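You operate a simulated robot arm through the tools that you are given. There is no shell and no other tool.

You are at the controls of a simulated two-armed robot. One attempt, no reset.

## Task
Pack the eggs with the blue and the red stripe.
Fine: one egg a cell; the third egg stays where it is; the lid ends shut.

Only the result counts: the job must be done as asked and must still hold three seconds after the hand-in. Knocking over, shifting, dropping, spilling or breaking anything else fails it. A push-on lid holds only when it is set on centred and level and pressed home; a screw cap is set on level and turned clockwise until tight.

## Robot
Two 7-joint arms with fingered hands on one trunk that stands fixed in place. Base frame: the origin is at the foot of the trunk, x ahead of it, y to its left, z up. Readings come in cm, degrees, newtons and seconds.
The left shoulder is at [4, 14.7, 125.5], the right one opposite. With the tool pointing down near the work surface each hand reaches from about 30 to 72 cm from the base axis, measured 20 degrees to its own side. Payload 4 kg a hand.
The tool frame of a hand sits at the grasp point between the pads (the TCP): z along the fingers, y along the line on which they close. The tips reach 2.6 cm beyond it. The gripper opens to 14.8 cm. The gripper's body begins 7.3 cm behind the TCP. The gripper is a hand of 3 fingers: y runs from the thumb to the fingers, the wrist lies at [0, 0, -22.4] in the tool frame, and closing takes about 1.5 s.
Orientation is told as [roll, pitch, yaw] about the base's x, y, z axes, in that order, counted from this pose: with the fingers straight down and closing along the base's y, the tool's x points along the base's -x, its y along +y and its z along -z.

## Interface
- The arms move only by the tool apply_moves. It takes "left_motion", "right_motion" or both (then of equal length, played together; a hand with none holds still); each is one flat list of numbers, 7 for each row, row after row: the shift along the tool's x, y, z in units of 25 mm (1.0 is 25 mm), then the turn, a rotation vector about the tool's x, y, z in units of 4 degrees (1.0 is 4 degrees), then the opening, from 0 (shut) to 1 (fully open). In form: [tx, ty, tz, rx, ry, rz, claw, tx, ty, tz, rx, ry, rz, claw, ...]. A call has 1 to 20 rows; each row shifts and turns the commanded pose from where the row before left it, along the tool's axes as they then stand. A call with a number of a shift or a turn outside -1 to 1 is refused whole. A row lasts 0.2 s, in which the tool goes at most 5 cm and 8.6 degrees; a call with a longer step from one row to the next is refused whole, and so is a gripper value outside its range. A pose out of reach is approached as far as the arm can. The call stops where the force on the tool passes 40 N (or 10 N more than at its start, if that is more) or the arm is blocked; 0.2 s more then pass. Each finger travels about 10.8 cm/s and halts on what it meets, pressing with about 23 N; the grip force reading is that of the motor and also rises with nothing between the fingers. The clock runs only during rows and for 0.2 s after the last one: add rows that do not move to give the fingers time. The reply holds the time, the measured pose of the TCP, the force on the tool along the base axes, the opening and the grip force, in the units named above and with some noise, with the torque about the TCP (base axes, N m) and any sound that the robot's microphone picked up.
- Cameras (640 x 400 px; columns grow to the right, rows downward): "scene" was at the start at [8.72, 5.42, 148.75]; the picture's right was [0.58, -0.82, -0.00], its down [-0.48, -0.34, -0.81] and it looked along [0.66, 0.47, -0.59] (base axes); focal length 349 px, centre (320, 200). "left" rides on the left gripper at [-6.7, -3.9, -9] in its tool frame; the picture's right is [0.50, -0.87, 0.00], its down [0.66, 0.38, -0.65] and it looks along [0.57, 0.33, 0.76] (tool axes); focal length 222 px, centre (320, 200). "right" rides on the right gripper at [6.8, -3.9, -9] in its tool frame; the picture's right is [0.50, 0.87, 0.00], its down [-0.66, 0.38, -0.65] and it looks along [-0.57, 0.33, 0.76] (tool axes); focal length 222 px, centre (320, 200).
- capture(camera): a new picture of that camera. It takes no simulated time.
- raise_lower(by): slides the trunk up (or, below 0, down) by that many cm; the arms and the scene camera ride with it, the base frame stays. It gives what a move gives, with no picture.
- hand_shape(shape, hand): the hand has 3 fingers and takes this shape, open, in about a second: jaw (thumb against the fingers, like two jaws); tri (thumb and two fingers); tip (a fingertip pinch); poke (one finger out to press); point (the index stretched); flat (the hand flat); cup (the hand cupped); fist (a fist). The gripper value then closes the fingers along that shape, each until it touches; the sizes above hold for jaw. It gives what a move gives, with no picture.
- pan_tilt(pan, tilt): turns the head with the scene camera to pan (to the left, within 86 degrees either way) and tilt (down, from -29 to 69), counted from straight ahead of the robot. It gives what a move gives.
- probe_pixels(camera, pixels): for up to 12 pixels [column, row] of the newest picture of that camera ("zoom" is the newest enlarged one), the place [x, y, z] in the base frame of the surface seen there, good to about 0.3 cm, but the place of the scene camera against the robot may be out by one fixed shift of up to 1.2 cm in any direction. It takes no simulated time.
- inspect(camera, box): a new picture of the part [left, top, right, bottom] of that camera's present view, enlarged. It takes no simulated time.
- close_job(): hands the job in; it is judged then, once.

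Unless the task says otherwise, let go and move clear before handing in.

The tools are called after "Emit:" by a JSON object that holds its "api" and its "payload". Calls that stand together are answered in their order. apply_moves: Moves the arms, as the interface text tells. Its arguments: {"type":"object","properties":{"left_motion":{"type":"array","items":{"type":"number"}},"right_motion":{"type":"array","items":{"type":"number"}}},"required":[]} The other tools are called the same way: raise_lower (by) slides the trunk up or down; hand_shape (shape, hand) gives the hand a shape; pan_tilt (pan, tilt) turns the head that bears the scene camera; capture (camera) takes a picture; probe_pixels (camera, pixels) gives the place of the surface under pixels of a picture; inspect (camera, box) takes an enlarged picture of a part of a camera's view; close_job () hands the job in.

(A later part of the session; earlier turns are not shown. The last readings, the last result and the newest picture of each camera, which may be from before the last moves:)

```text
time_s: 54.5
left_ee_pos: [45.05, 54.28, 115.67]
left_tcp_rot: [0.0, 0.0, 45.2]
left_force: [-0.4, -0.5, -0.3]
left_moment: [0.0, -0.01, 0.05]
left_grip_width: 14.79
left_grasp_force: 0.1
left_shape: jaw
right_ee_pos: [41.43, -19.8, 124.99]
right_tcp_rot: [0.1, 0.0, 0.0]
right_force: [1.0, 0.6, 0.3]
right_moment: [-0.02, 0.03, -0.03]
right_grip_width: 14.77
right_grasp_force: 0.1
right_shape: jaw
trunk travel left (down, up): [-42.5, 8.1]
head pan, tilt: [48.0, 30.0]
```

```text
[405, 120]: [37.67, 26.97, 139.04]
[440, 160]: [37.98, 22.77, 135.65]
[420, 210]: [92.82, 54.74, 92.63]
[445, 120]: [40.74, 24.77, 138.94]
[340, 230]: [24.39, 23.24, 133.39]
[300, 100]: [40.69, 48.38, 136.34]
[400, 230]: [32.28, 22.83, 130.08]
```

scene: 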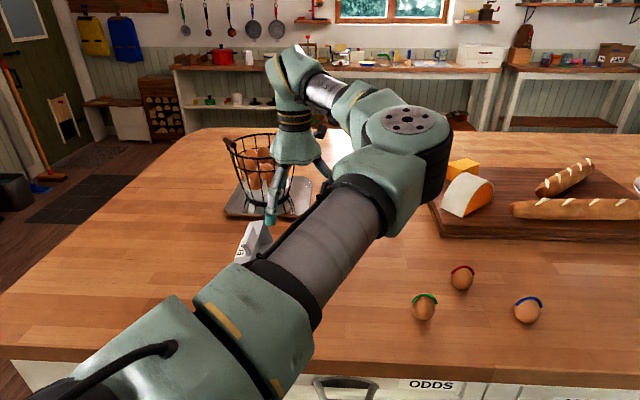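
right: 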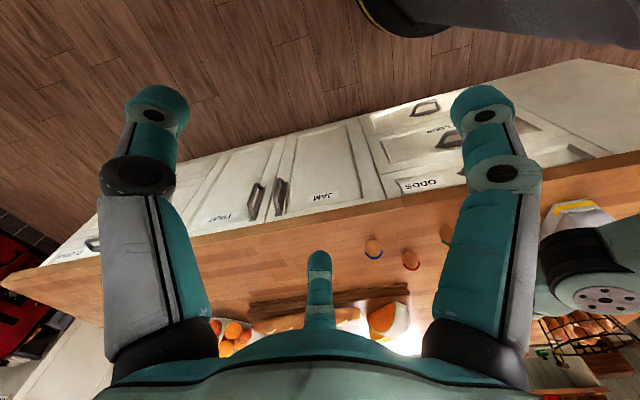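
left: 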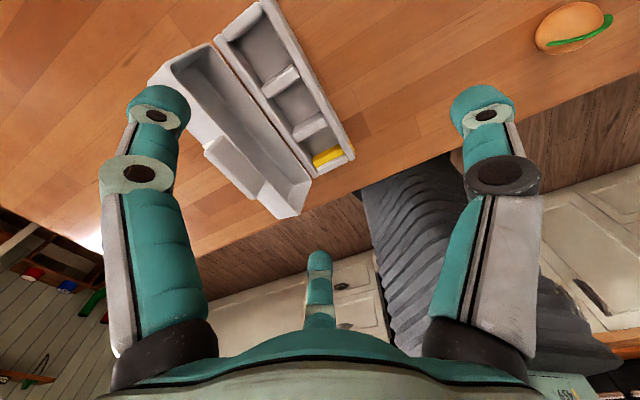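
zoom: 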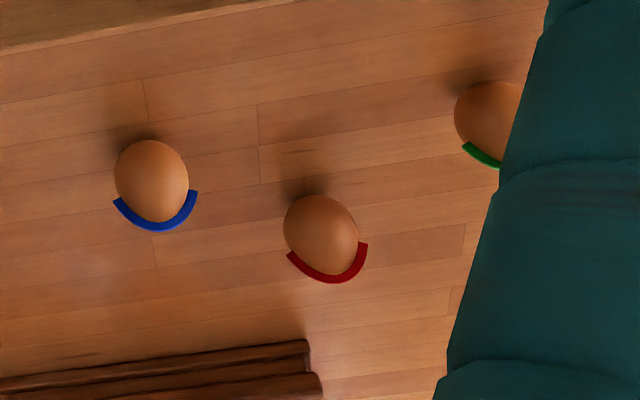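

The eggs stand upright: bare tops are at z≈97.7 over a 92.1 table, so about 5.6 cm tall. They sit near blue (71.8,15.2) and red (70.9,28.8). I'll move to open space, yaw the hand to -45°, and test the finger closing for an egg-sized opening.

Emit:
{"api": "apply_moves", "payload": {"left_motion": [0.21, -0.775, -0.1, 0, 0, 0, 1, 0.21, -0.775, -0.1, 0, 0, 0, 1, 0.21, -0.775, -0.1, 0, 0, 0, 1, 0.21, -0.775, -0.1, 0, 0, 0, 1, 0.21, -0.775, -0.1, 0, 0, 0, 1, 0.21, -0.775, -0.1, 0, 0, 0, 1, 0.21, -0.775, -0.1, 0, 0, 0, 1, 0.21, -0.775, -0.1, 0, 0, 0, 1, 0, 0, 0, 0, 0, 1, 1, 0, 0, 0, 0, 0, 1, 1, 0, 0, 0, 0, 0, 1, 1, 0, 0, 0, 0, 0, 1, 1, 0, 0, 0, 0, 0, 1, 1, 0, 0, 0, 0, 0, 1, 1, 0, 0, 0, 0, 0, 1, 1, 0, 0, 0, 0, 0, 1, 1, 0, 0, 0, 0, 0, 1, 1, 0, 0, 0, 0, 0, 1, 1, 0, 0, 0, 0, 0, 1, 1, 0, 0, 0, 0, 0, 1, 1]}}

Emit:
{"api": "apply_moves", "payload": {"left_motion": [0, 0, 0, 0, 0, 1, 0.3, 0, 0, 0, 0, 0, 1, 0.3, 0, 0, 0, 0, 0, 1, 0.3, 0, 0, 0, 0, 0, 1, 0.3, 0, 0, 0, 0, 0, 1, 0.3, 0, 0, 0, 0, 0, 1, 0.3, 0, 0, 0, 0, 0, 1, 0.3, 0, 0, 0, 0, 0, 1, 0.3, 0, 0, 0, 0, 0, 1, 0.3, 0, 0, 0, 0, 0, 1, 0.3]}}

Emit:
{"api": "capture", "payload": {"camera": "left"}}

Emit:
{"api": "capture", "payload": {"camera": "scene"}}

```text
time_s: 58.6
left_ee_pos: [53.04, 40.46, 117.74]
left_tcp_rot: [0.1, 0.2, -2.9]
left_force: [0.2, -0.5, -0.9]
left_moment: [-0.01, -0.01, -0.01]
left_grip_width: 14.81
left_grasp_force: 0.0
left_shape: jaw
right_ee_pos: [41.33, -19.77, 124.88]
right_tcp_rot: [0.1, 0.0, 0.0]
right_force: [-0.3, 0.4, 1.0]
right_moment: [0.02, -0.04, 0.0]
right_grip_width: 14.77
right_grasp_force: 0.1
right_shape: jaw
trunk travel left (down, up): [-42.5, 8.1]
head pan, tilt: [48.0, 30.0]
```

```text
time_s: 60.9
left_ee_pos: [53.01, 40.45, 117.75]
left_tcp_rot: [0.0, 0.1, -42.9]
left_force: [0.0, -0.1, 0.6]
left_moment: [0.0, 0.0, -0.01]
left_grip_width: 4.46
left_grasp_force: 0.1
left_shape: jaw
right_ee_pos: [41.44, -19.79, 125.14]
right_tcp_rot: [0.1, 0.0, 0.0]
right_force: [0.9, -0.1, -0.2]
right_moment: [-0.01, 0.02, 0.02]
right_grip_width: 14.78
right_grasp_force: 0.0
right_shape: jaw
trunk travel left (down, up): [-42.5, 8.1]
head pan, tilt: [48.0, 30.0]
```

```text
taken
```

left: 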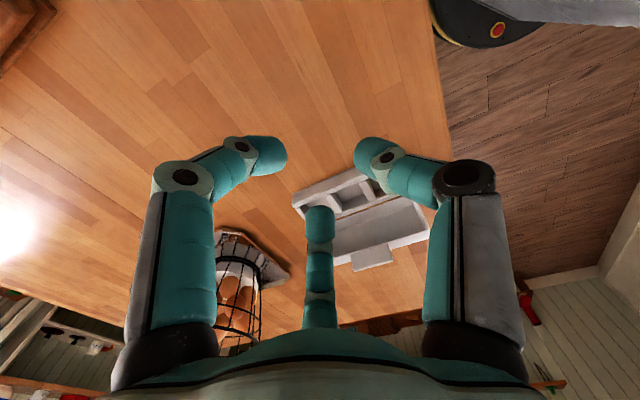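

```text
taken
```

scene: 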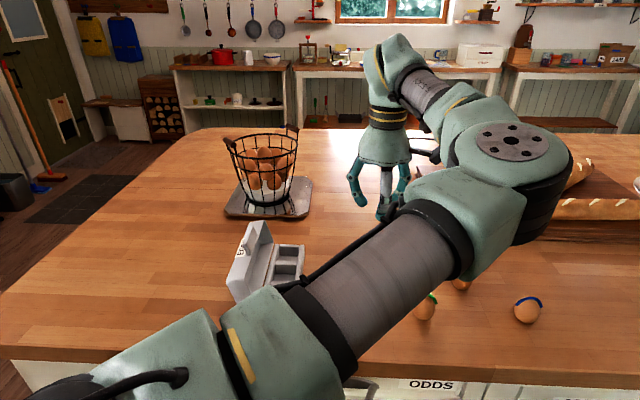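

I'll probe the fingertips at this 4.5 cm opening to learn the contact radius and how far the tips hang below the TCP.

Emit:
{"api": "probe_pixels", "payload": {"camera": "left", "pixels": [[278, 155], [284, 150], [365, 152], [358, 148], [320, 212], [320, 207], [240, 145], [388, 158], [320, 245], [183, 176], [463, 176]]}}

Emit:
{"api": "inspect", "payload": {"camera": "left", "box": [220, 110, 420, 270]}}

Emit:
{"api": "inspect", "payload": {"camera": "scene", "box": [330, 100, 450, 240]}}

```text
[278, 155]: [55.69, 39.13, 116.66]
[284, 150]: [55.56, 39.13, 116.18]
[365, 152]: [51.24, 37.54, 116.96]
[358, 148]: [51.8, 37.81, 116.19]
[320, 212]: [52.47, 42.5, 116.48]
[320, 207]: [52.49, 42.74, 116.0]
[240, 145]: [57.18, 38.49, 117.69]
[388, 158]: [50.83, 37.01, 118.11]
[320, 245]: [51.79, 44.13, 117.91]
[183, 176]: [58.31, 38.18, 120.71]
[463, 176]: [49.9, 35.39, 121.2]
```

```text
2.50 times, centred on (320, 190) of left
```

zoom: 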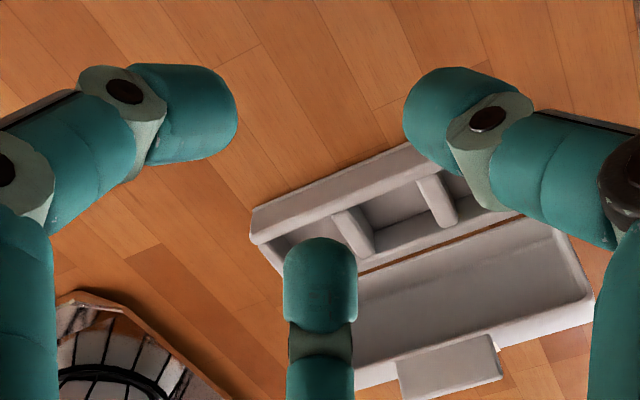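

```text
2.86 times, centred on (390, 170) of scene
```

zoom: 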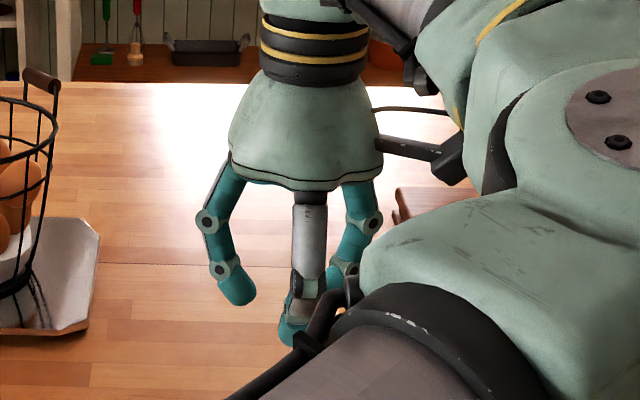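

The fingertips meet a 4.5 cm egg about 1 cm below the TCP, with tips ending near 2 cm below. I'll probe the stripe ends so the fingers avoid them, then move the left hand above the blue egg, yaw -60 and tilted about 14° outward for reach, and pull the right arm further away.

Emit:
{"api": "probe_pixels", "payload": {"camera": "right", "pixels": [[365, 252], [382, 251], [384, 263], [402, 264]]}}

Emit:
{"api": "apply_moves", "payload": {"right_motion": [0, -0.75, 0, 0, 0, 0, 1, 0, -0.75, 0, 0, 0, 0, 1, 0, -0.75, 0, 0, 0, 0, 1, 0, -0.75, 0, 0, 0, 0, 1, 0, -0.75, 0, 0, 0, 0, 1, 0, -0.75, 0, 0, 0, 0, 1, 0, -0.75, 0, 0, 0, 0, 1, 0, -0.75, 0, 0, 0, 0, 1], "left_motion": [0, 0, 0, 0, 0, 1, 0.6, 0, 0, 0, 0, 0, 1, 0.6, 0, 0, 0, 0, 0, 1, 0.6, 0, 0, 0, 0, 0, 1, 0.6, 0, 0, 0, 0, 0, 0.25, 0.6, 0, 0, 0, 0, 0, 0, 0.6, 0, 0, 0, 0, 0, 0, 0.6, 0, 0, 0, 0, 0, 0, 0.6]}}

Emit:
{"api": "apply_moves", "payload": {"left_motion": [-0.895, 0.104, 0.1, 0, 0, 0, 0.6, -0.895, 0.104, 0.1, 0, 0, 0, 0.6, -0.895, 0.104, 0.1, 0, 0, 0, 0.6, -0.895, 0.104, 0.1, 0, 0, 0, 0.6, -0.895, 0.104, 0.1, 0, 0, 0, 0.6, -0.895, 0.104, 0.1, 0, 0, 0, 0.6, -0.895, 0.104, 0.1, 0, 0, 0, 0.6, -0.895, 0.104, 0.1, 0, 0, 0, 0.6, -0.895, 0.104, 0.1, 0, 0, 0, 0.6, -0.895, 0.104, 0.1, 0, 0, 0, 0.6, 0, 0, 0, -0.758, -0.4375, 0, 0.6, 0, 0, 0, -0.758, -0.4375, 0, 0.6, 0, 0, 0, -0.758, -0.4375, 0, 0.6, 0, 0, 0, -0.758, -0.4375, 0, 0.6, 0, 0, 0, 0, 0, 0, 0.6]}}

Emit:
{"api": "capture", "payload": {"camera": "left"}}

Emit:
{"api": "capture", "payload": {"camera": "scene"}}

```text
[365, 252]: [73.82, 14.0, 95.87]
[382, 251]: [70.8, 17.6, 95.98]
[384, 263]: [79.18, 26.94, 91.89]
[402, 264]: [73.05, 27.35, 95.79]
```

```text
time_s: 62.6
left_ee_pos: [53.02, 40.36, 117.7]
left_tcp_rot: [0.0, 0.1, -59.8]
left_force: [-0.5, -0.2, -0.7]
left_moment: [0.0, 0.0, 0.04]
left_grip_width: 8.83
left_grasp_force: 0.0
left_shape: jaw
right_ee_pos: [41.37, -34.78, 125.05]
right_tcp_rot: [0.2, 0.1, 0.0]
right_force: [-0.4, 0.3, -0.1]
right_moment: [0.0, 0.02, -0.01]
right_grip_width: 14.8
right_grasp_force: 0.1
right_shape: jaw
trunk travel left (down, up): [-42.5, 8.1]
head pan, tilt: [48.0, 30.0]
```

```text
time_s: 65.8
left_ee_pos: [66.39, 22.91, 115.18]
left_tcp_rot: [9.9, -6.6, -58.9]
left_force: [0.0, 0.2, 0.8]
left_moment: [0.0, 0.0, 0.03]
left_grip_width: 8.81
left_grasp_force: 0.1
left_shape: jaw
left hand out of reach, approached as far as the arm can: row 14
right_ee_pos: [41.35, -34.81, 125.0]
right_tcp_rot: [0.2, 0.0, 0.0]
right_force: [0.5, 0.0, 0.2]
right_moment: [-0.02, -0.02, 0.0]
right_grip_width: 14.8
right_grasp_force: 0.1
right_shape: jaw
trunk travel left (down, up): [-42.5, 8.1]
head pan, tilt: [48.0, 30.0]
```

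```text
taken
```

left: 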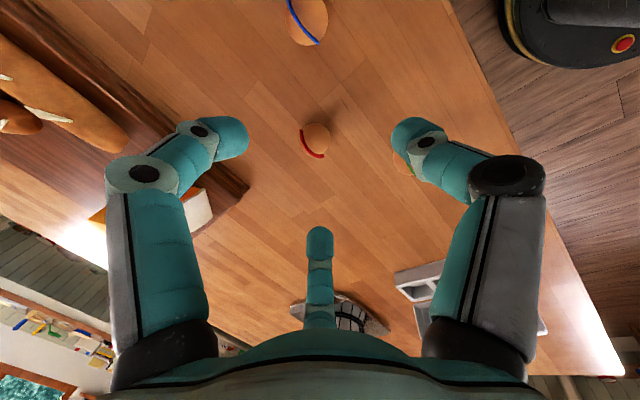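

```text
taken
```

scene: 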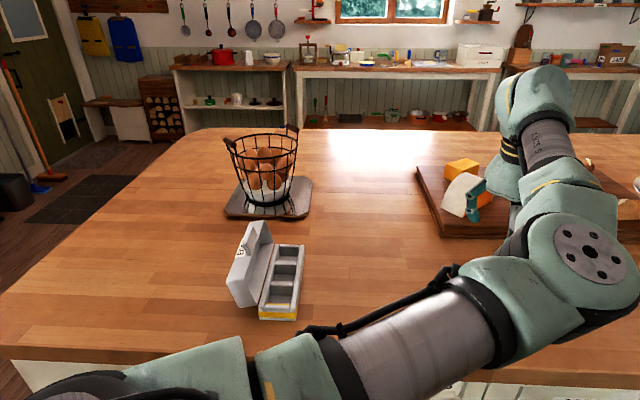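

The stripes run from about (73.8,14.0) to (70.8,17.6) on blue, so the fingers will avoid that line. The arm reached about 12° of outward tilt. I'll probe both eggs from this closer left view before going over the blue one.

Emit:
{"api": "probe_pixels", "payload": {"camera": "left", "pixels": [[308, 10], [315, 22], [300, 30], [312, 42], [316, 135], [318, 128], [312, 152], [325, 140], [305, 138], [330, 80]]}}

Emit:
{"api": "inspect", "payload": {"camera": "left", "box": [230, 0, 410, 180]}}

```text
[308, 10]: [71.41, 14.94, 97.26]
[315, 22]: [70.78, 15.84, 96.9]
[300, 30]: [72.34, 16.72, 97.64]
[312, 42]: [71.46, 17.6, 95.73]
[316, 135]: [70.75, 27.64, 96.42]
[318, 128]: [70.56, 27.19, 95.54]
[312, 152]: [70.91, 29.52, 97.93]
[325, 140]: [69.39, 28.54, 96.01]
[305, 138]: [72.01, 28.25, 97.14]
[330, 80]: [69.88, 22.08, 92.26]
```

```text
2.22 times, centred on (320, 90) of left
```

zoom: 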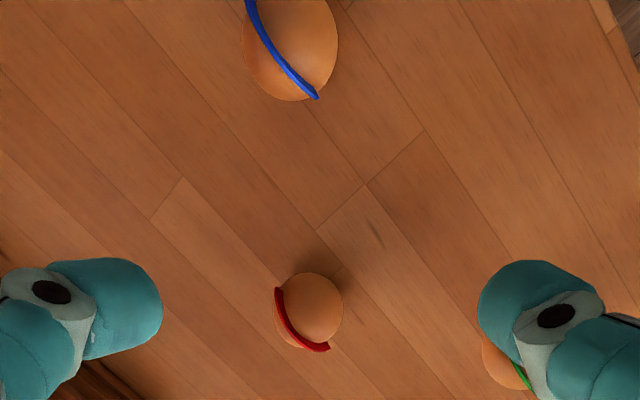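

Blue's centre is about (72.0,15.6) and red's about (71.1,28.9), both upright. I'll move to hover over blue at TCP z≈104 and check alignment.

Emit:
{"api": "apply_moves", "payload": {"left_motion": [-0.446, -0.06, 0.684, 0, 0, 0, 0.6, -0.446, -0.06, 0.684, 0, 0, 0, 0.6, -0.446, -0.06, 0.684, 0, 0, 0, 0.6, -0.446, -0.06, 0.684, 0, 0, 0, 0.6, -0.446, -0.06, 0.684, 0, 0, 0, 0.6, -0.446, -0.06, 0.684, 0, 0, 0, 0.6, -0.446, -0.06, 0.684, 0, 0, 0, 0.6, 0, 0, 0, 0, 0, 0, 0.6]}}

Emit:
{"api": "capture", "payload": {"camera": "left"}}

Emit:
{"api": "capture", "payload": {"camera": "right"}}

```text
time_s: 67.7
left_ee_pos: [72.27, 15.51, 104.14]
left_tcp_rot: [12.2, -6.9, -60.7]
left_force: [0.0, -0.4, 0.1]
left_moment: [-0.02, -0.02, 0.03]
left_grip_width: 8.83
left_grasp_force: 0.1
left_shape: jaw
right_ee_pos: [41.31, -34.84, 124.89]
right_tcp_rot: [0.1, 0.0, 0.0]
right_force: [0.5, 0.4, 0.5]
right_moment: [-0.01, 0.01, -0.01]
right_grip_width: 14.77
right_grasp_force: 0.2
right_shape: jaw
trunk travel left (down, up): [-42.5, 8.1]
head pan, tilt: [48.0, 30.0]
```

```text
taken
```

left: 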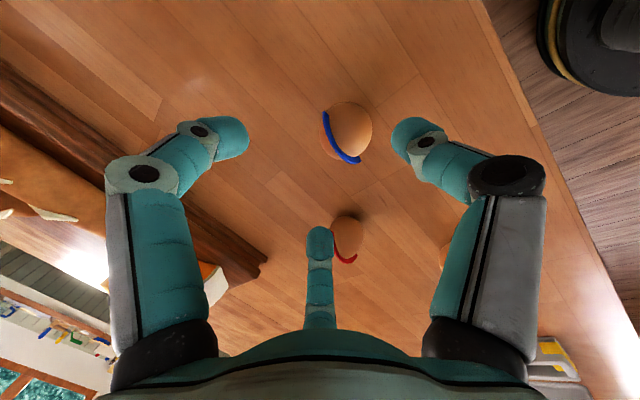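

```text
taken
```

right: 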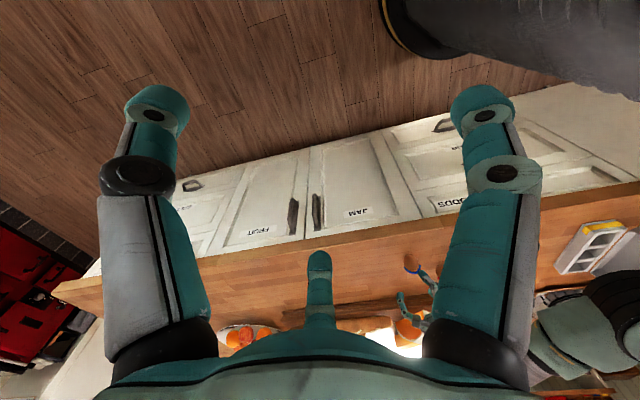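

The blue egg appears at (348,132), exactly where a centre of (72.0,15.6) predicts, so the alignment is good. I'll descend around it with the fingers still open to 8.8 cm.

Emit:
{"api": "apply_moves", "payload": {"left_motion": [0.074, -0.119, 0.4, 0, 0, 0, 0.6, 0.074, -0.119, 0.4, 0, 0, 0, 0.6, 0.074, -0.119, 0.4, 0, 0, 0, 0.6, 0.074, -0.119, 0.4, 0, 0, 0, 0.6, 0.074, -0.119, 0.4, 0, 0, 0, 0.6, 0.074, -0.119, 0.4, 0, 0, 0, 0.6, 0.074, -0.119, 0.4, 0, 0, 0, 0.6, 0, 0, 0, 0, 0, 0, 0.6]}}

Emit:
{"api": "capture", "payload": {"camera": "left"}}

Emit:
{"api": "pan_tilt", "payload": {"pan": 20, "tilt": 38}}

Emit:
{"api": "capture", "payload": {"camera": "scene"}}

```text
time_s: 69.5
left_ee_pos: [71.61, 15.53, 96.77]
left_tcp_rot: [12.2, -6.9, -60.6]
left_force: [0.9, 0.3, -0.5]
left_moment: [-0.02, -0.02, -0.01]
left_grip_width: 8.82
left_grasp_force: 0.0
left_shape: jaw
right_ee_pos: [41.43, -34.79, 124.96]
right_tcp_rot: [0.1, 0.0, 0.0]
right_force: [-0.1, 0.7, -0.3]
right_moment: [0.01, 0.0, 0.01]
right_grip_width: 14.77
right_grasp_force: 0.1
right_shape: jaw
trunk travel left (down, up): [-42.5, 8.1]
head pan, tilt: [48.0, 30.0]
```

```text
taken
```

left: 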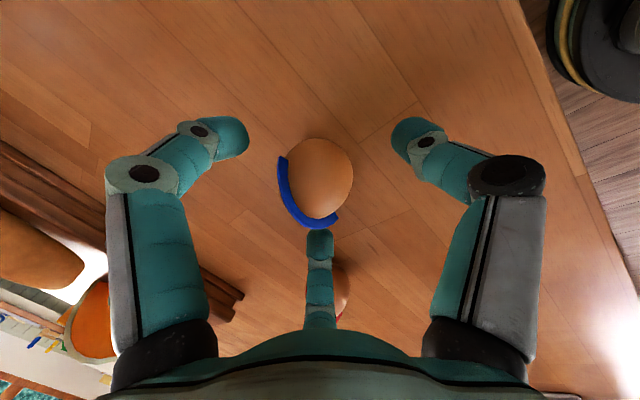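

```text
time_s: 70.4
left_ee_pos: [71.73, 15.66, 96.91]
left_tcp_rot: [12.1, -7.0, -60.7]
left_force: [-0.5, 0.0, -0.1]
left_moment: [-0.02, 0.0, -0.03]
left_grip_width: 8.84
left_grasp_force: 0.0
left_shape: jaw
right_ee_pos: [41.46, -34.72, 124.97]
right_tcp_rot: [0.0, 0.1, -0.1]
right_force: [0.8, 0.5, 1.0]
right_moment: [0.01, -0.01, -0.01]
right_grip_width: 14.76
right_grasp_force: 0.0
right_shape: jaw
trunk travel left (down, up): [-42.5, 8.1]
head pan, tilt: [20.0, 38.0]
```

```text
taken
```

scene: 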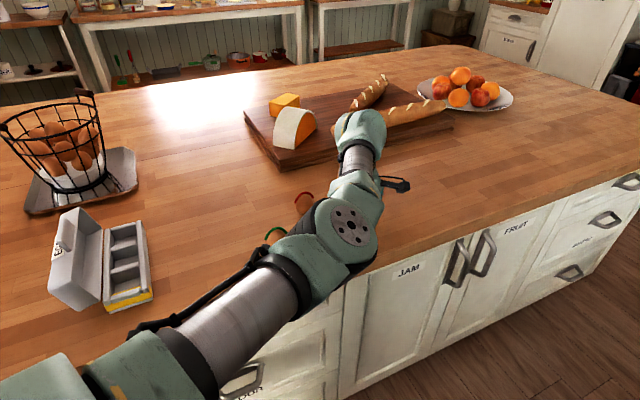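

The egg is centred between the three fingers in the left view at about (316,182). I'll close slowly and watch the grip force.

Emit:
{"api": "apply_moves", "payload": {"left_motion": [0, 0, 0, 0, 0, 0, 0.5, 0, 0, 0, 0, 0, 0, 0.42, 0, 0, 0, 0, 0, 0, 0.38, 0, 0, 0, 0, 0, 0, 0.35, 0, 0, 0, 0, 0, 0, 0.35]}}

Emit:
{"api": "inspect", "payload": {"camera": "left", "box": [200, 90, 440, 280]}}

```text
time_s: 71.6
left_ee_pos: [71.75, 15.6, 96.86]
left_tcp_rot: [12.0, -6.9, -60.6]
left_force: [-0.7, -0.3, 0.4]
left_moment: [0.02, -0.04, -0.04]
left_grip_width: 5.22
left_grasp_force: 0.0
left_shape: jaw
right_ee_pos: [41.37, -34.75, 125.02]
right_tcp_rot: [0.1, 0.0, -0.1]
right_force: [-0.2, -0.1, -0.7]
right_moment: [0.0, -0.04, 0.0]
right_grip_width: 14.81
right_grasp_force: 0.1
right_shape: jaw
trunk travel left (down, up): [-42.5, 8.1]
head pan, tilt: [20.0, 38.0]
```

```text
2.11 times, centred on (320, 185) of left
```

zoom: 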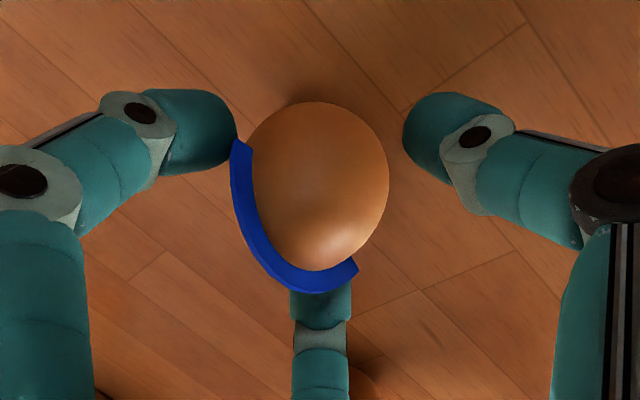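

The left finger would land near the stripe's end at about (240,145) in the zoom. I'll open slightly and rotate about 16° round the tool axis to clear the stripe.

Emit:
{"api": "apply_moves", "payload": {"left_motion": [0, 0, 0, 0, 0, 0, 0.45, 0, 0, 0, 0, 0, 0, 0.45, 0, 0, 0, 0, 0, -1, 0.45, 0, 0, 0, 0, 0, -1, 0.45, 0, 0, 0, 0, 0, -1, 0.45, 0, 0, 0, 0, 0, -1, 0.45, 0, 0, 0, 0, 0, 0, 0.38, 0, 0, 0, 0, 0, 0, 0.35, 0, 0, 0, 0, 0, 0, 0.35]}}

Emit:
{"api": "inspect", "payload": {"camera": "left", "box": [200, 90, 440, 280]}}

```text
time_s: 73.6
left_ee_pos: [71.7, 15.69, 96.95]
left_tcp_rot: [9.8, -10.0, -44.7]
left_force: [-0.5, -0.2, -0.2]
left_moment: [0.0, -0.03, 0.04]
left_grip_width: 5.21
left_grasp_force: 0.1
left_shape: jaw
right_ee_pos: [41.45, -34.73, 125.01]
right_tcp_rot: [0.2, 0.0, 0.0]
right_force: [-0.6, -0.6, 0.2]
right_moment: [-0.01, 0.05, 0.02]
right_grip_width: 14.8
right_grasp_force: 0.0
right_shape: jaw
trunk travel left (down, up): [-42.5, 8.1]
head pan, tilt: [20.0, 38.0]
```

```text
2.11 times, centred on (320, 185) of left
```

zoom: 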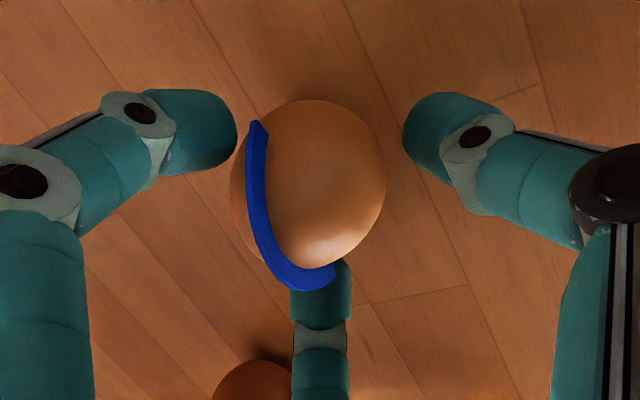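

Yaw -45 puts the three fingers about 30° from the stripe ends, which is the best available. I'll close on the egg in small steps.

Emit:
{"api": "apply_moves", "payload": {"left_motion": [0, 0, 0, 0, 0, 0, 0.33, 0, 0, 0, 0, 0, 0, 0.31, 0, 0, 0, 0, 0, 0, 0.3, 0, 0, 0, 0, 0, 0, 0.3]}}

Emit:
{"api": "inspect", "payload": {"camera": "left", "box": [200, 90, 440, 280]}}

```text
time_s: 74.6
left_ee_pos: [71.64, 15.52, 96.86]
left_tcp_rot: [9.8, -10.1, -44.7]
left_force: [-0.1, -0.7, -1.1]
left_moment: [0.06, 0.01, 0.01]
left_grip_width: 4.48
left_grasp_force: 0.1
left_shape: jaw
right_ee_pos: [41.45, -34.72, 124.98]
right_tcp_rot: [0.1, 0.1, 0.0]
right_force: [0.4, 0.3, 0.1]
right_moment: [-0.02, 0.0, -0.02]
right_grip_width: 14.8
right_grasp_force: 0.1
right_shape: jaw
trunk travel left (down, up): [-42.5, 8.1]
head pan, tilt: [20.0, 38.0]
```

```text
2.11 times, centred on (320, 185) of left
```

zoom: 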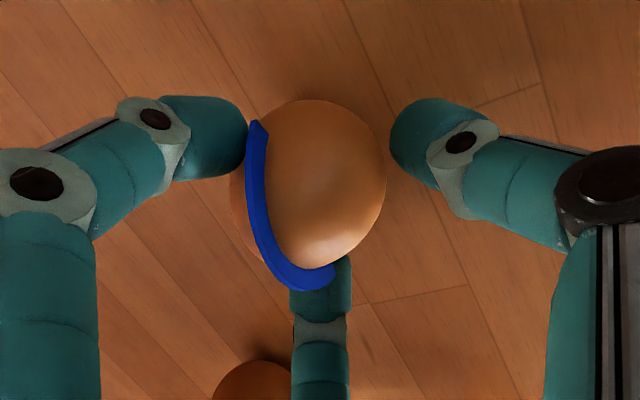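

There's no contact force yet at 4.5 cm. I'll keep closing.

Emit:
{"api": "apply_moves", "payload": {"left_motion": [0, 0, 0, 0, 0, 0, 0.28, 0, 0, 0, 0, 0, 0, 0.27, 0, 0, 0, 0, 0, 0, 0.26, 0, 0, 0, 0, 0, 0, 0.26]}}

Emit:
{"api": "inspect", "payload": {"camera": "left", "box": [200, 90, 440, 280]}}

```text
time_s: 75.6
left_ee_pos: [71.51, 15.73, 96.89]
left_tcp_rot: [9.8, -10.0, -44.8]
left_force: [0.4, 0.7, 0.0]
left_moment: [0.01, -0.02, -0.02]
left_grip_width: 3.9
left_grasp_force: 0.1
left_shape: jaw
right_ee_pos: [41.38, -34.74, 124.96]
right_tcp_rot: [0.1, 0.0, 0.0]
right_force: [0.4, -0.5, -0.6]
right_moment: [0.03, 0.03, 0.02]
right_grip_width: 14.79
right_grasp_force: 0.1
right_shape: jaw
trunk travel left (down, up): [-42.5, 8.1]
head pan, tilt: [20.0, 38.0]
```

```text
2.11 times, centred on (320, 185) of left
```

zoom: 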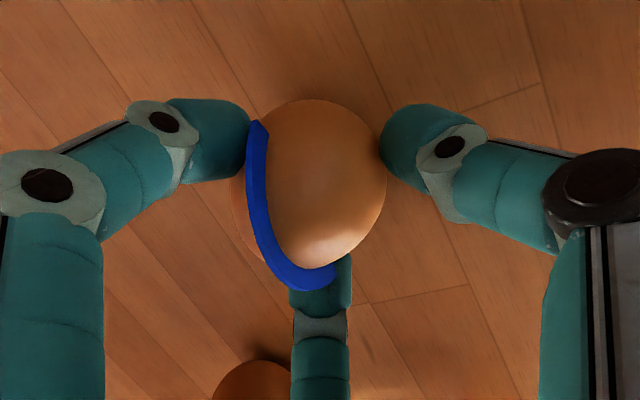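

Still no contact at 3.9 cm and the egg hasn't moved. I'll continue closing.

Emit:
{"api": "apply_moves", "payload": {"left_motion": [0, 0, 0, 0, 0, 0, 0.25, 0, 0, 0, 0, 0, 0, 0.24, 0, 0, 0, 0, 0, 0, 0.23, 0, 0, 0, 0, 0, 0, 0.22, 0, 0, 0, 0, 0, 0, 0.22]}}

Emit:
{"api": "inspect", "payload": {"camera": "left", "box": [200, 90, 440, 280]}}

```text
time_s: 76.8
left_ee_pos: [71.55, 15.59, 96.83]
left_tcp_rot: [9.8, -10.0, -44.7]
left_force: [0.0, 0.1, 2.4]
left_moment: [0.0, -0.03, -0.02]
left_grip_width: 3.39
left_grasp_force: 0.0
left_shape: jaw
right_ee_pos: [41.34, -34.79, 125.05]
right_tcp_rot: [0.1, 0.0, 0.1]
right_force: [0.3, 0.2, -0.5]
right_moment: [0.02, -0.02, -0.03]
right_grip_width: 14.78
right_grasp_force: 0.2
right_shape: jaw
trunk travel left (down, up): [-42.5, 8.1]
head pan, tilt: [20.0, 38.0]
```

```text
2.11 times, centred on (320, 185) of left
```

zoom: 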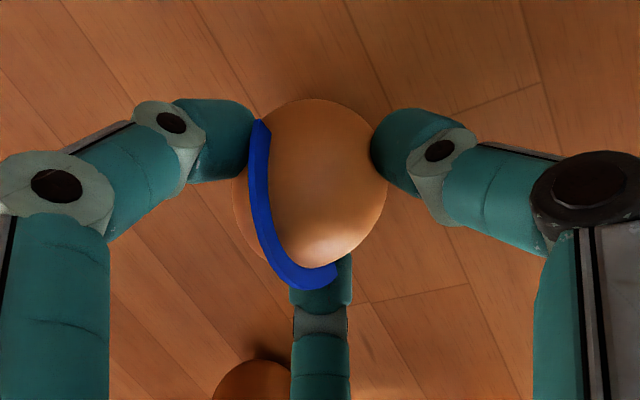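

The upward force ticked to 2.4 N, so the fingers are just touching. I'll close a little more and watch the grip force and any egg movement.

Emit:
{"api": "apply_moves", "payload": {"left_motion": [0, 0, 0, 0, 0, 0, 0.21, 0, 0, 0, 0, 0, 0, 0.2, 0, 0, 0, 0, 0, 0, 0.2]}}

Emit:
{"api": "inspect", "payload": {"camera": "left", "box": [200, 90, 440, 280]}}

```text
time_s: 77.6
left_ee_pos: [71.66, 15.58, 96.9]
left_tcp_rot: [9.9, -10.0, -44.7]
left_force: [0.3, 0.2, 3.6]
left_moment: [-0.01, 0.0, -0.02]
left_grip_width: 3.29
left_grasp_force: 23.3
left_shape: jaw
right_ee_pos: [41.46, -34.87, 124.98]
right_tcp_rot: [0.1, 0.1, 0.1]
right_force: [0.2, 0.1, -0.8]
right_moment: [0.01, 0.02, -0.01]
right_grip_width: 14.82
right_grasp_force: 0.1
right_shape: jaw
trunk travel left (down, up): [-42.5, 8.1]
head pan, tilt: [20.0, 38.0]
```

```text
2.11 times, centred on (320, 185) of left
```

zoom: 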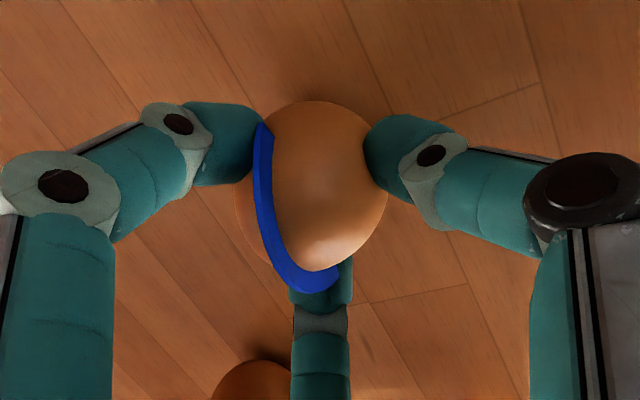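

The egg is gripped with a 23 N grip reading at 3.3 cm and hasn't shifted. I'll lift it gently straight up 3 cm.

Emit:
{"api": "apply_moves", "payload": {"left_motion": [0, 0, 0, 0, 0, 0, 0.19, -0.035, 0.033, -0.194, 0, 0, 0, 0.19, -0.035, 0.033, -0.194, 0, 0, 0, 0.19, -0.035, 0.033, -0.194, 0, 0, 0, 0.19, -0.052, 0.05, -0.291, 0, 0, 0, 0.19, -0.052, 0.05, -0.291, 0, 0, 0, 0.19, 0, 0, 0, 0, 0, 0, 0.19]}}

Emit:
{"api": "inspect", "payload": {"camera": "left", "box": [200, 90, 440, 280]}}

Emit:
{"api": "capture", "payload": {"camera": "right"}}

```text
time_s: 79.2
left_ee_pos: [71.64, 15.56, 99.76]
left_tcp_rot: [9.9, -10.0, -44.6]
left_force: [0.0, 0.2, -0.5]
left_moment: [0.0, -0.01, -0.03]
left_grip_width: 3.3
left_grasp_force: 23.1
left_shape: jaw
right_ee_pos: [41.42, -34.73, 124.95]
right_tcp_rot: [0.1, 0.2, 0.0]
right_force: [-0.3, 0.0, 0.2]
right_moment: [-0.03, -0.01, 0.02]
right_grip_width: 14.79
right_grasp_force: 0.1
right_shape: jaw
trunk travel left (down, up): [-42.5, 8.1]
head pan, tilt: [20.0, 38.0]
```

```text
2.11 times, centred on (320, 185) of left
```

zoom: 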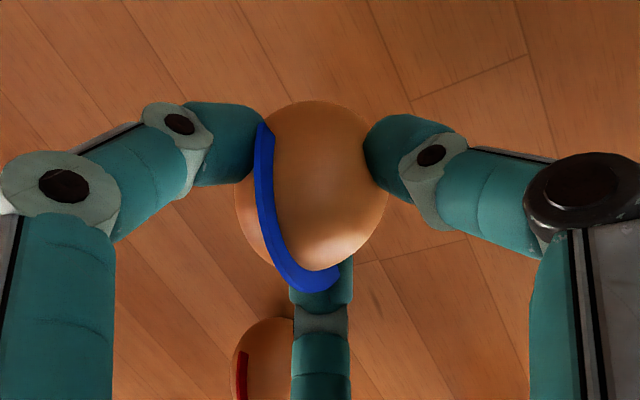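

```text
taken
```

right: 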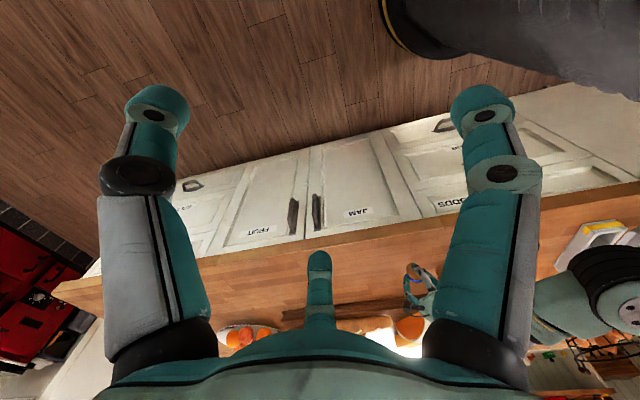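

The blue egg is held and off the table (its surroundings shifted, force steady). I'll lift to about z=106 and carry it back toward open space in front of the carton.

Emit:
{"api": "apply_moves", "payload": {"left_motion": [-0.083, 0.08, -0.466, 0, 0, 0, 0.19, -0.083, 0.08, -0.466, 0, 0, 0, 0.19, -0.083, 0.08, -0.466, 0, 0, 0, 0.19, -0.083, 0.08, -0.466, 0, 0, 0, 0.19, -0.083, 0.08, -0.466, 0, 0, 0, 0.19, 0.824, 0.096, -0.196, 0, 0, 0, 0.19, 0.824, 0.096, -0.196, 0, 0, 0, 0.19, 0.824, 0.096, -0.196, 0, 0, 0, 0.19, 0.824, 0.096, -0.196, 0, 0, 0, 0.19, 0.824, 0.096, -0.196, 0, 0, 0, 0.19, 0.824, 0.096, -0.196, 0, 0, 0, 0.19, 0.824, 0.096, -0.196, 0, 0, 0, 0.19, 0.824, 0.096, -0.196, 0, 0, 0, 0.19, 0.824, 0.096, -0.196, 0, 0, 0, 0.19, 0.824, 0.096, -0.196, 0, 0, 0, 0.19, 0.824, 0.096, -0.196, 0, 0, 0, 0.19, 0.824, 0.096, -0.196, 0, 0, 0, 0.19, 0.824, 0.096, -0.196, 0, 0, 0, 0.19, 0.824, 0.096, -0.196, 0, 0, 0, 0.19, 0, 0, 0, 0, 0, 0, 0.19]}}

Emit:
{"api": "pan_tilt", "payload": {"pan": 48, "tilt": 35}}

Emit:
{"api": "capture", "payload": {"camera": "scene"}}

Emit:
{"api": "capture", "payload": {"camera": "left"}}

```text
time_s: 83.4
left_ee_pos: [51.9, 38.0, 108.19]
left_tcp_rot: [9.8, -9.9, -44.7]
left_force: [0.1, -0.2, 0.2]
left_moment: [-0.02, 0.02, 0.02]
left_grip_width: 3.27
left_grasp_force: 22.9
left_shape: jaw
right_ee_pos: [41.45, -34.82, 124.95]
right_tcp_rot: [0.2, 0.1, -0.1]
right_force: [1.0, -0.1, 0.2]
right_moment: [-0.04, -0.02, 0.01]
right_grip_width: 14.78
right_grasp_force: 0.1
right_shape: jaw
trunk travel left (down, up): [-42.5, 8.1]
head pan, tilt: [20.0, 38.0]
```

```text
time_s: 84.3
left_ee_pos: [52.15, 37.81, 108.2]
left_tcp_rot: [9.8, -10.0, -44.6]
left_force: [-0.1, -0.3, -0.7]
left_moment: [0.01, -0.03, 0.0]
left_grip_width: 3.25
left_grasp_force: 22.6
left_shape: jaw
right_ee_pos: [41.44, -34.75, 125.06]
right_tcp_rot: [0.1, 0.1, -0.1]
right_force: [0.3, -0.4, 0.1]
right_moment: [-0.01, 0.02, -0.01]
right_grip_width: 14.8
right_grasp_force: 0.1
right_shape: jaw
trunk travel left (down, up): [-42.5, 8.1]
head pan, tilt: [48.0, 35.0]
```

```text
taken
```

scene: 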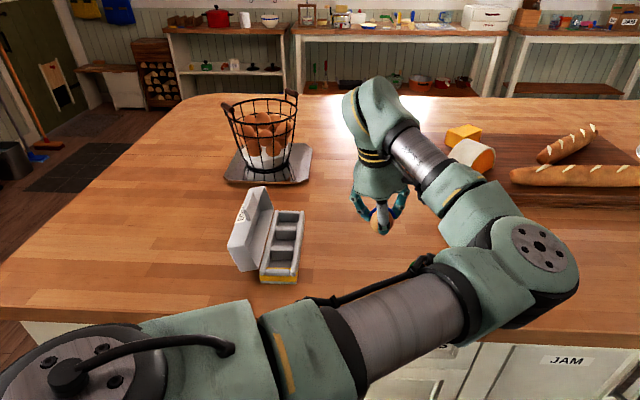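

```text
taken
```

left: 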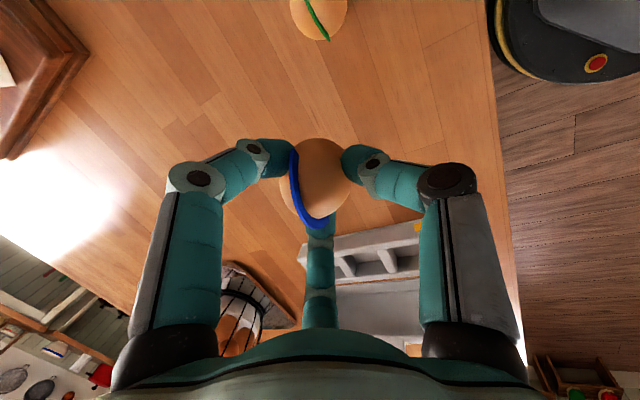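

The egg is still firmly held in the scene view at (382,215). I'll zoom in on the grip and on the open carton's lid and cells for exact placement.

Emit:
{"api": "inspect", "payload": {"camera": "scene", "box": [335, 150, 435, 245]}}

Emit:
{"api": "inspect", "payload": {"camera": "scene", "box": [210, 170, 330, 300]}}

Emit:
{"api": "probe_pixels", "payload": {"camera": "zoom", "pixels": [[180, 70], [210, 55], [130, 245], [95, 245], [150, 110], [210, 235], [260, 225], [320, 175], [340, 115], [350, 290], [265, 350], [365, 135]]}}

```text
4.21 times, centred on (385, 198) of scene
```

zoom: 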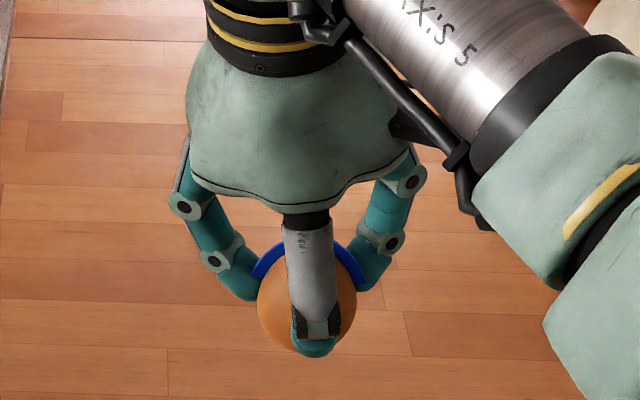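

```text
3.08 times, centred on (270, 235) of scene
```

zoom: 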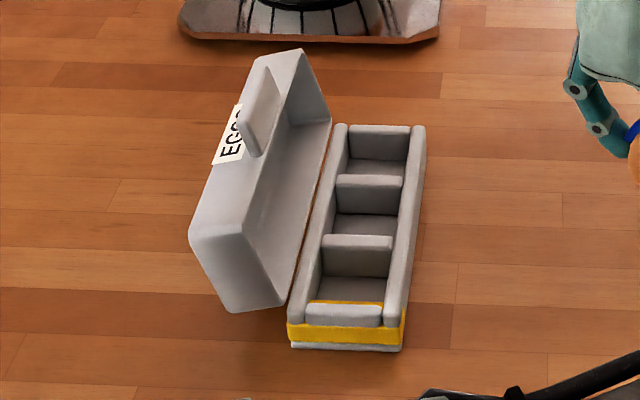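

```text
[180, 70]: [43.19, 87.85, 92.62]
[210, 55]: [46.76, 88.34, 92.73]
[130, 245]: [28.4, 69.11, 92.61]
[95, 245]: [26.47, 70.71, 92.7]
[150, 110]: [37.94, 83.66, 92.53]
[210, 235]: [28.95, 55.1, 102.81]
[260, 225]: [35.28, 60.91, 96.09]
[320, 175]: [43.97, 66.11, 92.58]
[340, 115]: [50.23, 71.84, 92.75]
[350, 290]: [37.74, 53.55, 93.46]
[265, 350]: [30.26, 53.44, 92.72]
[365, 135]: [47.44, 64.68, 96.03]
```

The grip looks sound, with fingertips around the upper middle of the egg. I'll straighten the hand and yaw to +45 so two fingers straddle the lid side and the thumb faces away from the lid.

Emit:
{"api": "apply_moves", "payload": {"left_motion": [0, 0, -0.2, 0.62, 0.62, 0, 0.19, 0, 0, -0.2, 0.62, 0.62, 0, 0.19, 0, 0, -0.2, 0.62, 0.62, 0, 0.19, 0, 0, -0.2, 0.62, 0.62, 0, 0.19, 0, 0, 0, 0, 0, -1, 0.19, 0, 0, 0, 0, 0, -1, 0.19, 0, 0, 0, 0, 0, -1, 0.19, 0, 0, 0, 0, 0, -1, 0.19, 0, 0, 0, 0, 0, -1, 0.19, 0, 0, 0, 0, 0, -1, 0.19, 0, 0, 0, 0, 0, -1, 0.19, 0, 0, 0, 0, 0, -1, 0.19, 0, 0, 0, 0, 0, -1, 0.19, 0, 0, 0, 0, 0, -1, 0.19, 0, 0, 0, 0, 0, -1, 0.19, 0, 0, 0, 0, 0, -1, 0.19, 0, 0, 0, 0, 0, -1, 0.19, 0, 0, 0, 0, 0, -1, 0.19, 0, 0, 0, 0, 0, -1, 0.19, 0, 0, 0, 0, 0, -1, 0.19]}}

Emit:
{"api": "apply_moves", "payload": {"left_motion": [0, 0, 0, 0, 0, -1, 0.19, 0, 0, 0, 0, 0, -1, 0.19, 0, 0, 0, 0, 0, -1, 0.19, 0, 0, 0, 0, 0, -1, 0.19, 0, 0, 0, 0, 0, -1, 0.19, 0, 0, 0, 0, 0, -1, 0.19, 0, 0, 0, 0, 0, -1, 0.19, 0, 0, 0, 0, 0, -1, 0.19, 0, 0, 0, 0, 0, -1, 0.19, 0, 0, 0, 0, 0, -1, 0.19, 0, 0, 0, 0, 0, -0.4, 0.19, 0, 0, 0, 0, 0, 0, 0.19]}}

Emit:
{"api": "capture", "payload": {"camera": "left"}}

Emit:
{"api": "inspect", "payload": {"camera": "left", "box": [60, 0, 380, 200]}}

```text
time_s: 88.5
left_ee_pos: [51.74, 37.91, 110.21]
left_tcp_rot: [-0.3, 0.2, 20.1]
left_force: [0.5, -0.5, -0.4]
left_moment: [-0.03, -0.03, -0.01]
left_grip_width: 3.25
left_grasp_force: 23.0
left_shape: jaw
right_ee_pos: [41.47, -34.73, 124.99]
right_tcp_rot: [0.1, 0.1, 0.0]
right_force: [-0.2, 0.2, -0.9]
right_moment: [-0.02, -0.01, 0.0]
right_grip_width: 14.79
right_grasp_force: 0.1
right_shape: jaw
trunk travel left (down, up): [-42.5, 8.1]
head pan, tilt: [48.0, 35.0]
```

```text
time_s: 91.1
left_ee_pos: [51.68, 38.06, 110.13]
left_tcp_rot: [-0.1, 0.2, 61.8]
left_force: [0.4, -0.9, -0.8]
left_moment: [0.02, 0.02, 0.0]
left_grip_width: 3.26
left_grasp_force: 23.3
left_shape: jaw
right_ee_pos: [41.44, -34.82, 124.99]
right_tcp_rot: [0.1, 0.1, 0.1]
right_force: [0.1, 0.1, -0.5]
right_moment: [0.01, 0.03, -0.01]
right_grip_width: 14.76
right_grasp_force: 0.1
right_shape: jaw
trunk travel left (down, up): [-42.5, 8.1]
head pan, tilt: [48.0, 35.0]
```

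```text
taken
```

left: 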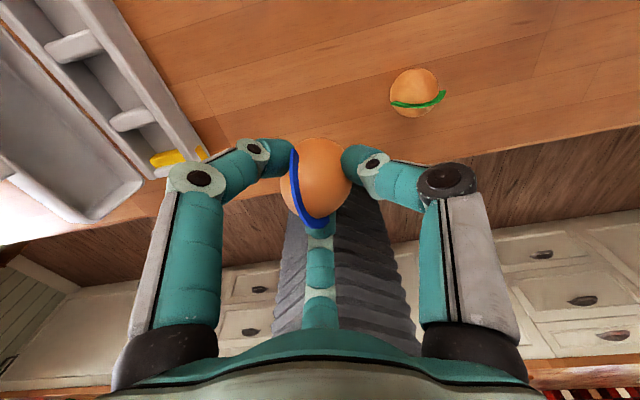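

```text
2.00 times, centred on (220, 100) of left
```

zoom: 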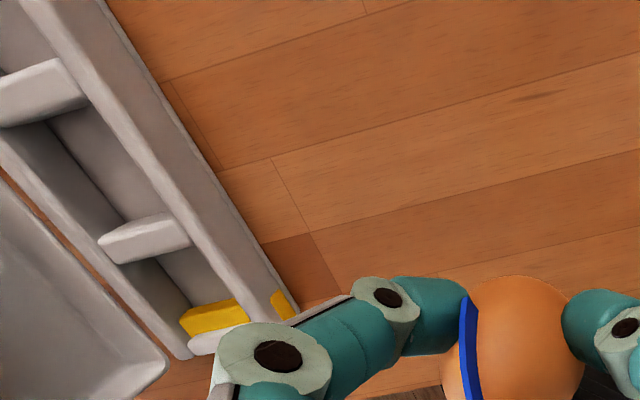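

I over-rotated to 62°. I'll turn back to 45°, rise to z≈114 and move over the far cell near (47.2,61.4).

Emit:
{"api": "apply_moves", "payload": {"left_motion": [0, 0, -0.3, 0, 0, 1, 0.19, 0, 0, -0.3, 0, 0, 1, 0.19, 0, 0, -0.3, 0, 0, 1, 0.19, 0, 0, -0.3, 0, 0, 1, 0.19, 0, 0, -0.3, 0, 0, 0.2, 0.19, -0.534, 0.789, 0, 0, 0, 0, 0.19, -0.534, 0.789, 0, 0, 0, 0, 0.19, -0.534, 0.789, 0, 0, 0, 0, 0.19, -0.534, 0.789, 0, 0, 0, 0, 0.19, -0.534, 0.789, 0, 0, 0, 0, 0.19, -0.534, 0.789, 0, 0, 0, 0, 0.19, -0.534, 0.789, 0, 0, 0, 0, 0.19, -0.534, 0.789, 0, 0, 0, 0, 0.19, -0.534, 0.789, 0, 0, 0, 0, 0.19, -0.534, 0.789, 0, 0, 0, 0, 0.19, 0, 0, 0, 0, 0, 0, 0.19]}}

Emit:
{"api": "capture", "payload": {"camera": "left"}}

Emit:
{"api": "capture", "payload": {"camera": "scene"}}

```text
time_s: 94.5
left_ee_pos: [47.35, 61.39, 113.72]
left_tcp_rot: [-0.1, 0.2, 44.9]
left_force: [0.2, 0.0, -0.9]
left_moment: [-0.02, -0.02, -0.01]
left_grip_width: 3.26
left_grasp_force: 23.3
left_shape: jaw
right_ee_pos: [41.33, -34.86, 124.94]
right_tcp_rot: [0.1, 0.0, 0.0]
right_force: [0.0, -0.1, -0.2]
right_moment: [0.01, -0.05, 0.01]
right_grip_width: 14.77
right_grasp_force: 0.1
right_shape: jaw
trunk travel left (down, up): [-42.5, 8.1]
head pan, tilt: [48.0, 35.0]
```

```text
taken
```

left: 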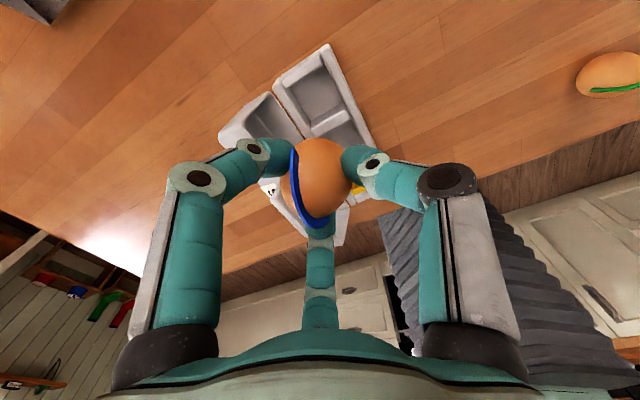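

```text
taken
```

scene: 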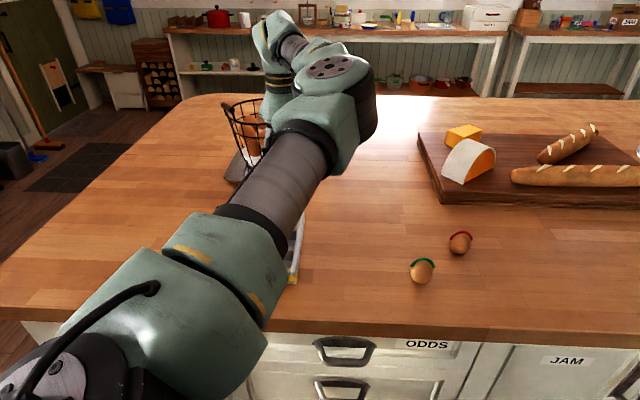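

I'll zoom in on the cell beneath. The tool axis should hit the floor near pixel (320,92).

Emit:
{"api": "inspect", "payload": {"camera": "left", "box": [210, 30, 390, 150]}}

Emit:
{"api": "probe_pixels", "payload": {"camera": "zoom", "pixels": [[375, 230], [295, 170], [345, 120], [395, 60], [440, 170], [330, 290], [400, 295], [220, 255], [130, 330], [60, 340], [470, 250], [430, 100]]}}

```text
3.33 times, centred on (300, 90) of left
```

zoom: 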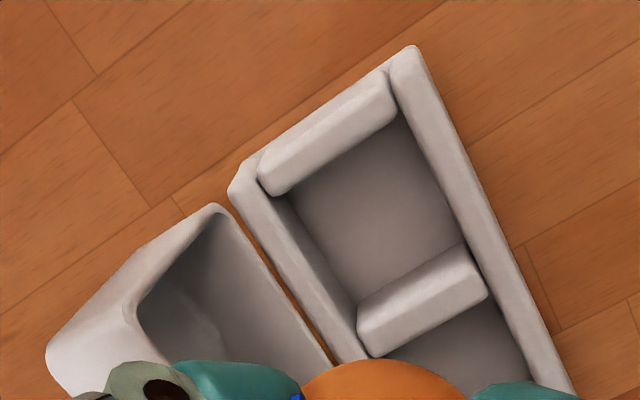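

```text
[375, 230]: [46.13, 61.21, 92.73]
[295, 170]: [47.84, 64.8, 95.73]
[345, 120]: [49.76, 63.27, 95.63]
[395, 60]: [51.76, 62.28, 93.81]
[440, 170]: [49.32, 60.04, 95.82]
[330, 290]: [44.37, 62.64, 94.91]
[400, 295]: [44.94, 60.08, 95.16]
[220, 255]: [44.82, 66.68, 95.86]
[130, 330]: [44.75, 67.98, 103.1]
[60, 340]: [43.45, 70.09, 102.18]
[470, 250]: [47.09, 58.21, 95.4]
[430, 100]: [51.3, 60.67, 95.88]
```

The cell opening measures about 4.6 × 4.5 cm centred at (47.35,61.7), and the lid leans back about 23° past vertical, which leaves room for the fingers. I'll nudge for centring and descend to just above the cell.

Emit:
{"api": "apply_moves", "payload": {"left_motion": [-0.05, 0.034, 0.5, 0, 0, 0, 0.19, 0, 0, 0.5, 0, 0, 0, 0.19, 0, 0, 0.5, 0, 0, 0, 0.19, 0, 0, 0.5, 0, 0, 0, 0.19, 0, 0, 0.5, 0, 0, 0, 0.19, 0, 0, 0.5, 0, 0, 0, 0.19, 0, 0, 0.5, 0, 0, 0, 0.19, 0, 0, 0.5, 0, 0, 0, 0.19, 0, 0, 0.5, 0, 0, 0, 0.19, 0, 0, 0.5, 0, 0, 0, 0.19, 0, 0, 0, 0, 0, 0, 0.19]}}

Emit:
{"api": "capture", "payload": {"camera": "left"}}

Emit:
{"api": "inspect", "payload": {"camera": "left", "box": [200, 80, 440, 280]}}

```text
time_s: 96.9
left_ee_pos: [47.32, 61.5, 101.29]
left_tcp_rot: [-0.1, 0.3, 44.9]
left_force: [-0.8, 0.8, -1.3]
left_moment: [0.02, 0.0, -0.02]
left_grip_width: 3.23
left_grasp_force: 23.1
left_shape: jaw
right_ee_pos: [41.42, -34.69, 124.99]
right_tcp_rot: [0.1, 0.2, 0.0]
right_force: [-0.4, 0.0, -0.2]
right_moment: [-0.04, -0.03, -0.02]
right_grip_width: 14.78
right_grasp_force: 0.0
right_shape: jaw
trunk travel left (down, up): [-42.5, 8.1]
head pan, tilt: [48.0, 35.0]
```

```text
taken
```

left: 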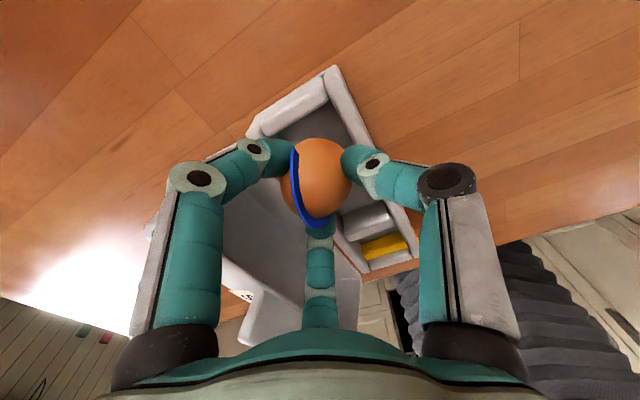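

```text
2.00 times, centred on (320, 180) of left
```

zoom: 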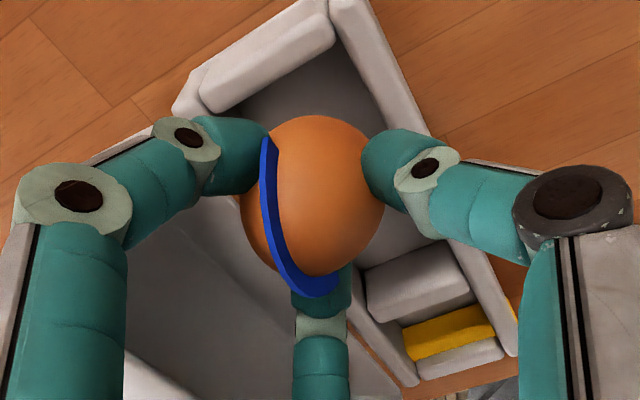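

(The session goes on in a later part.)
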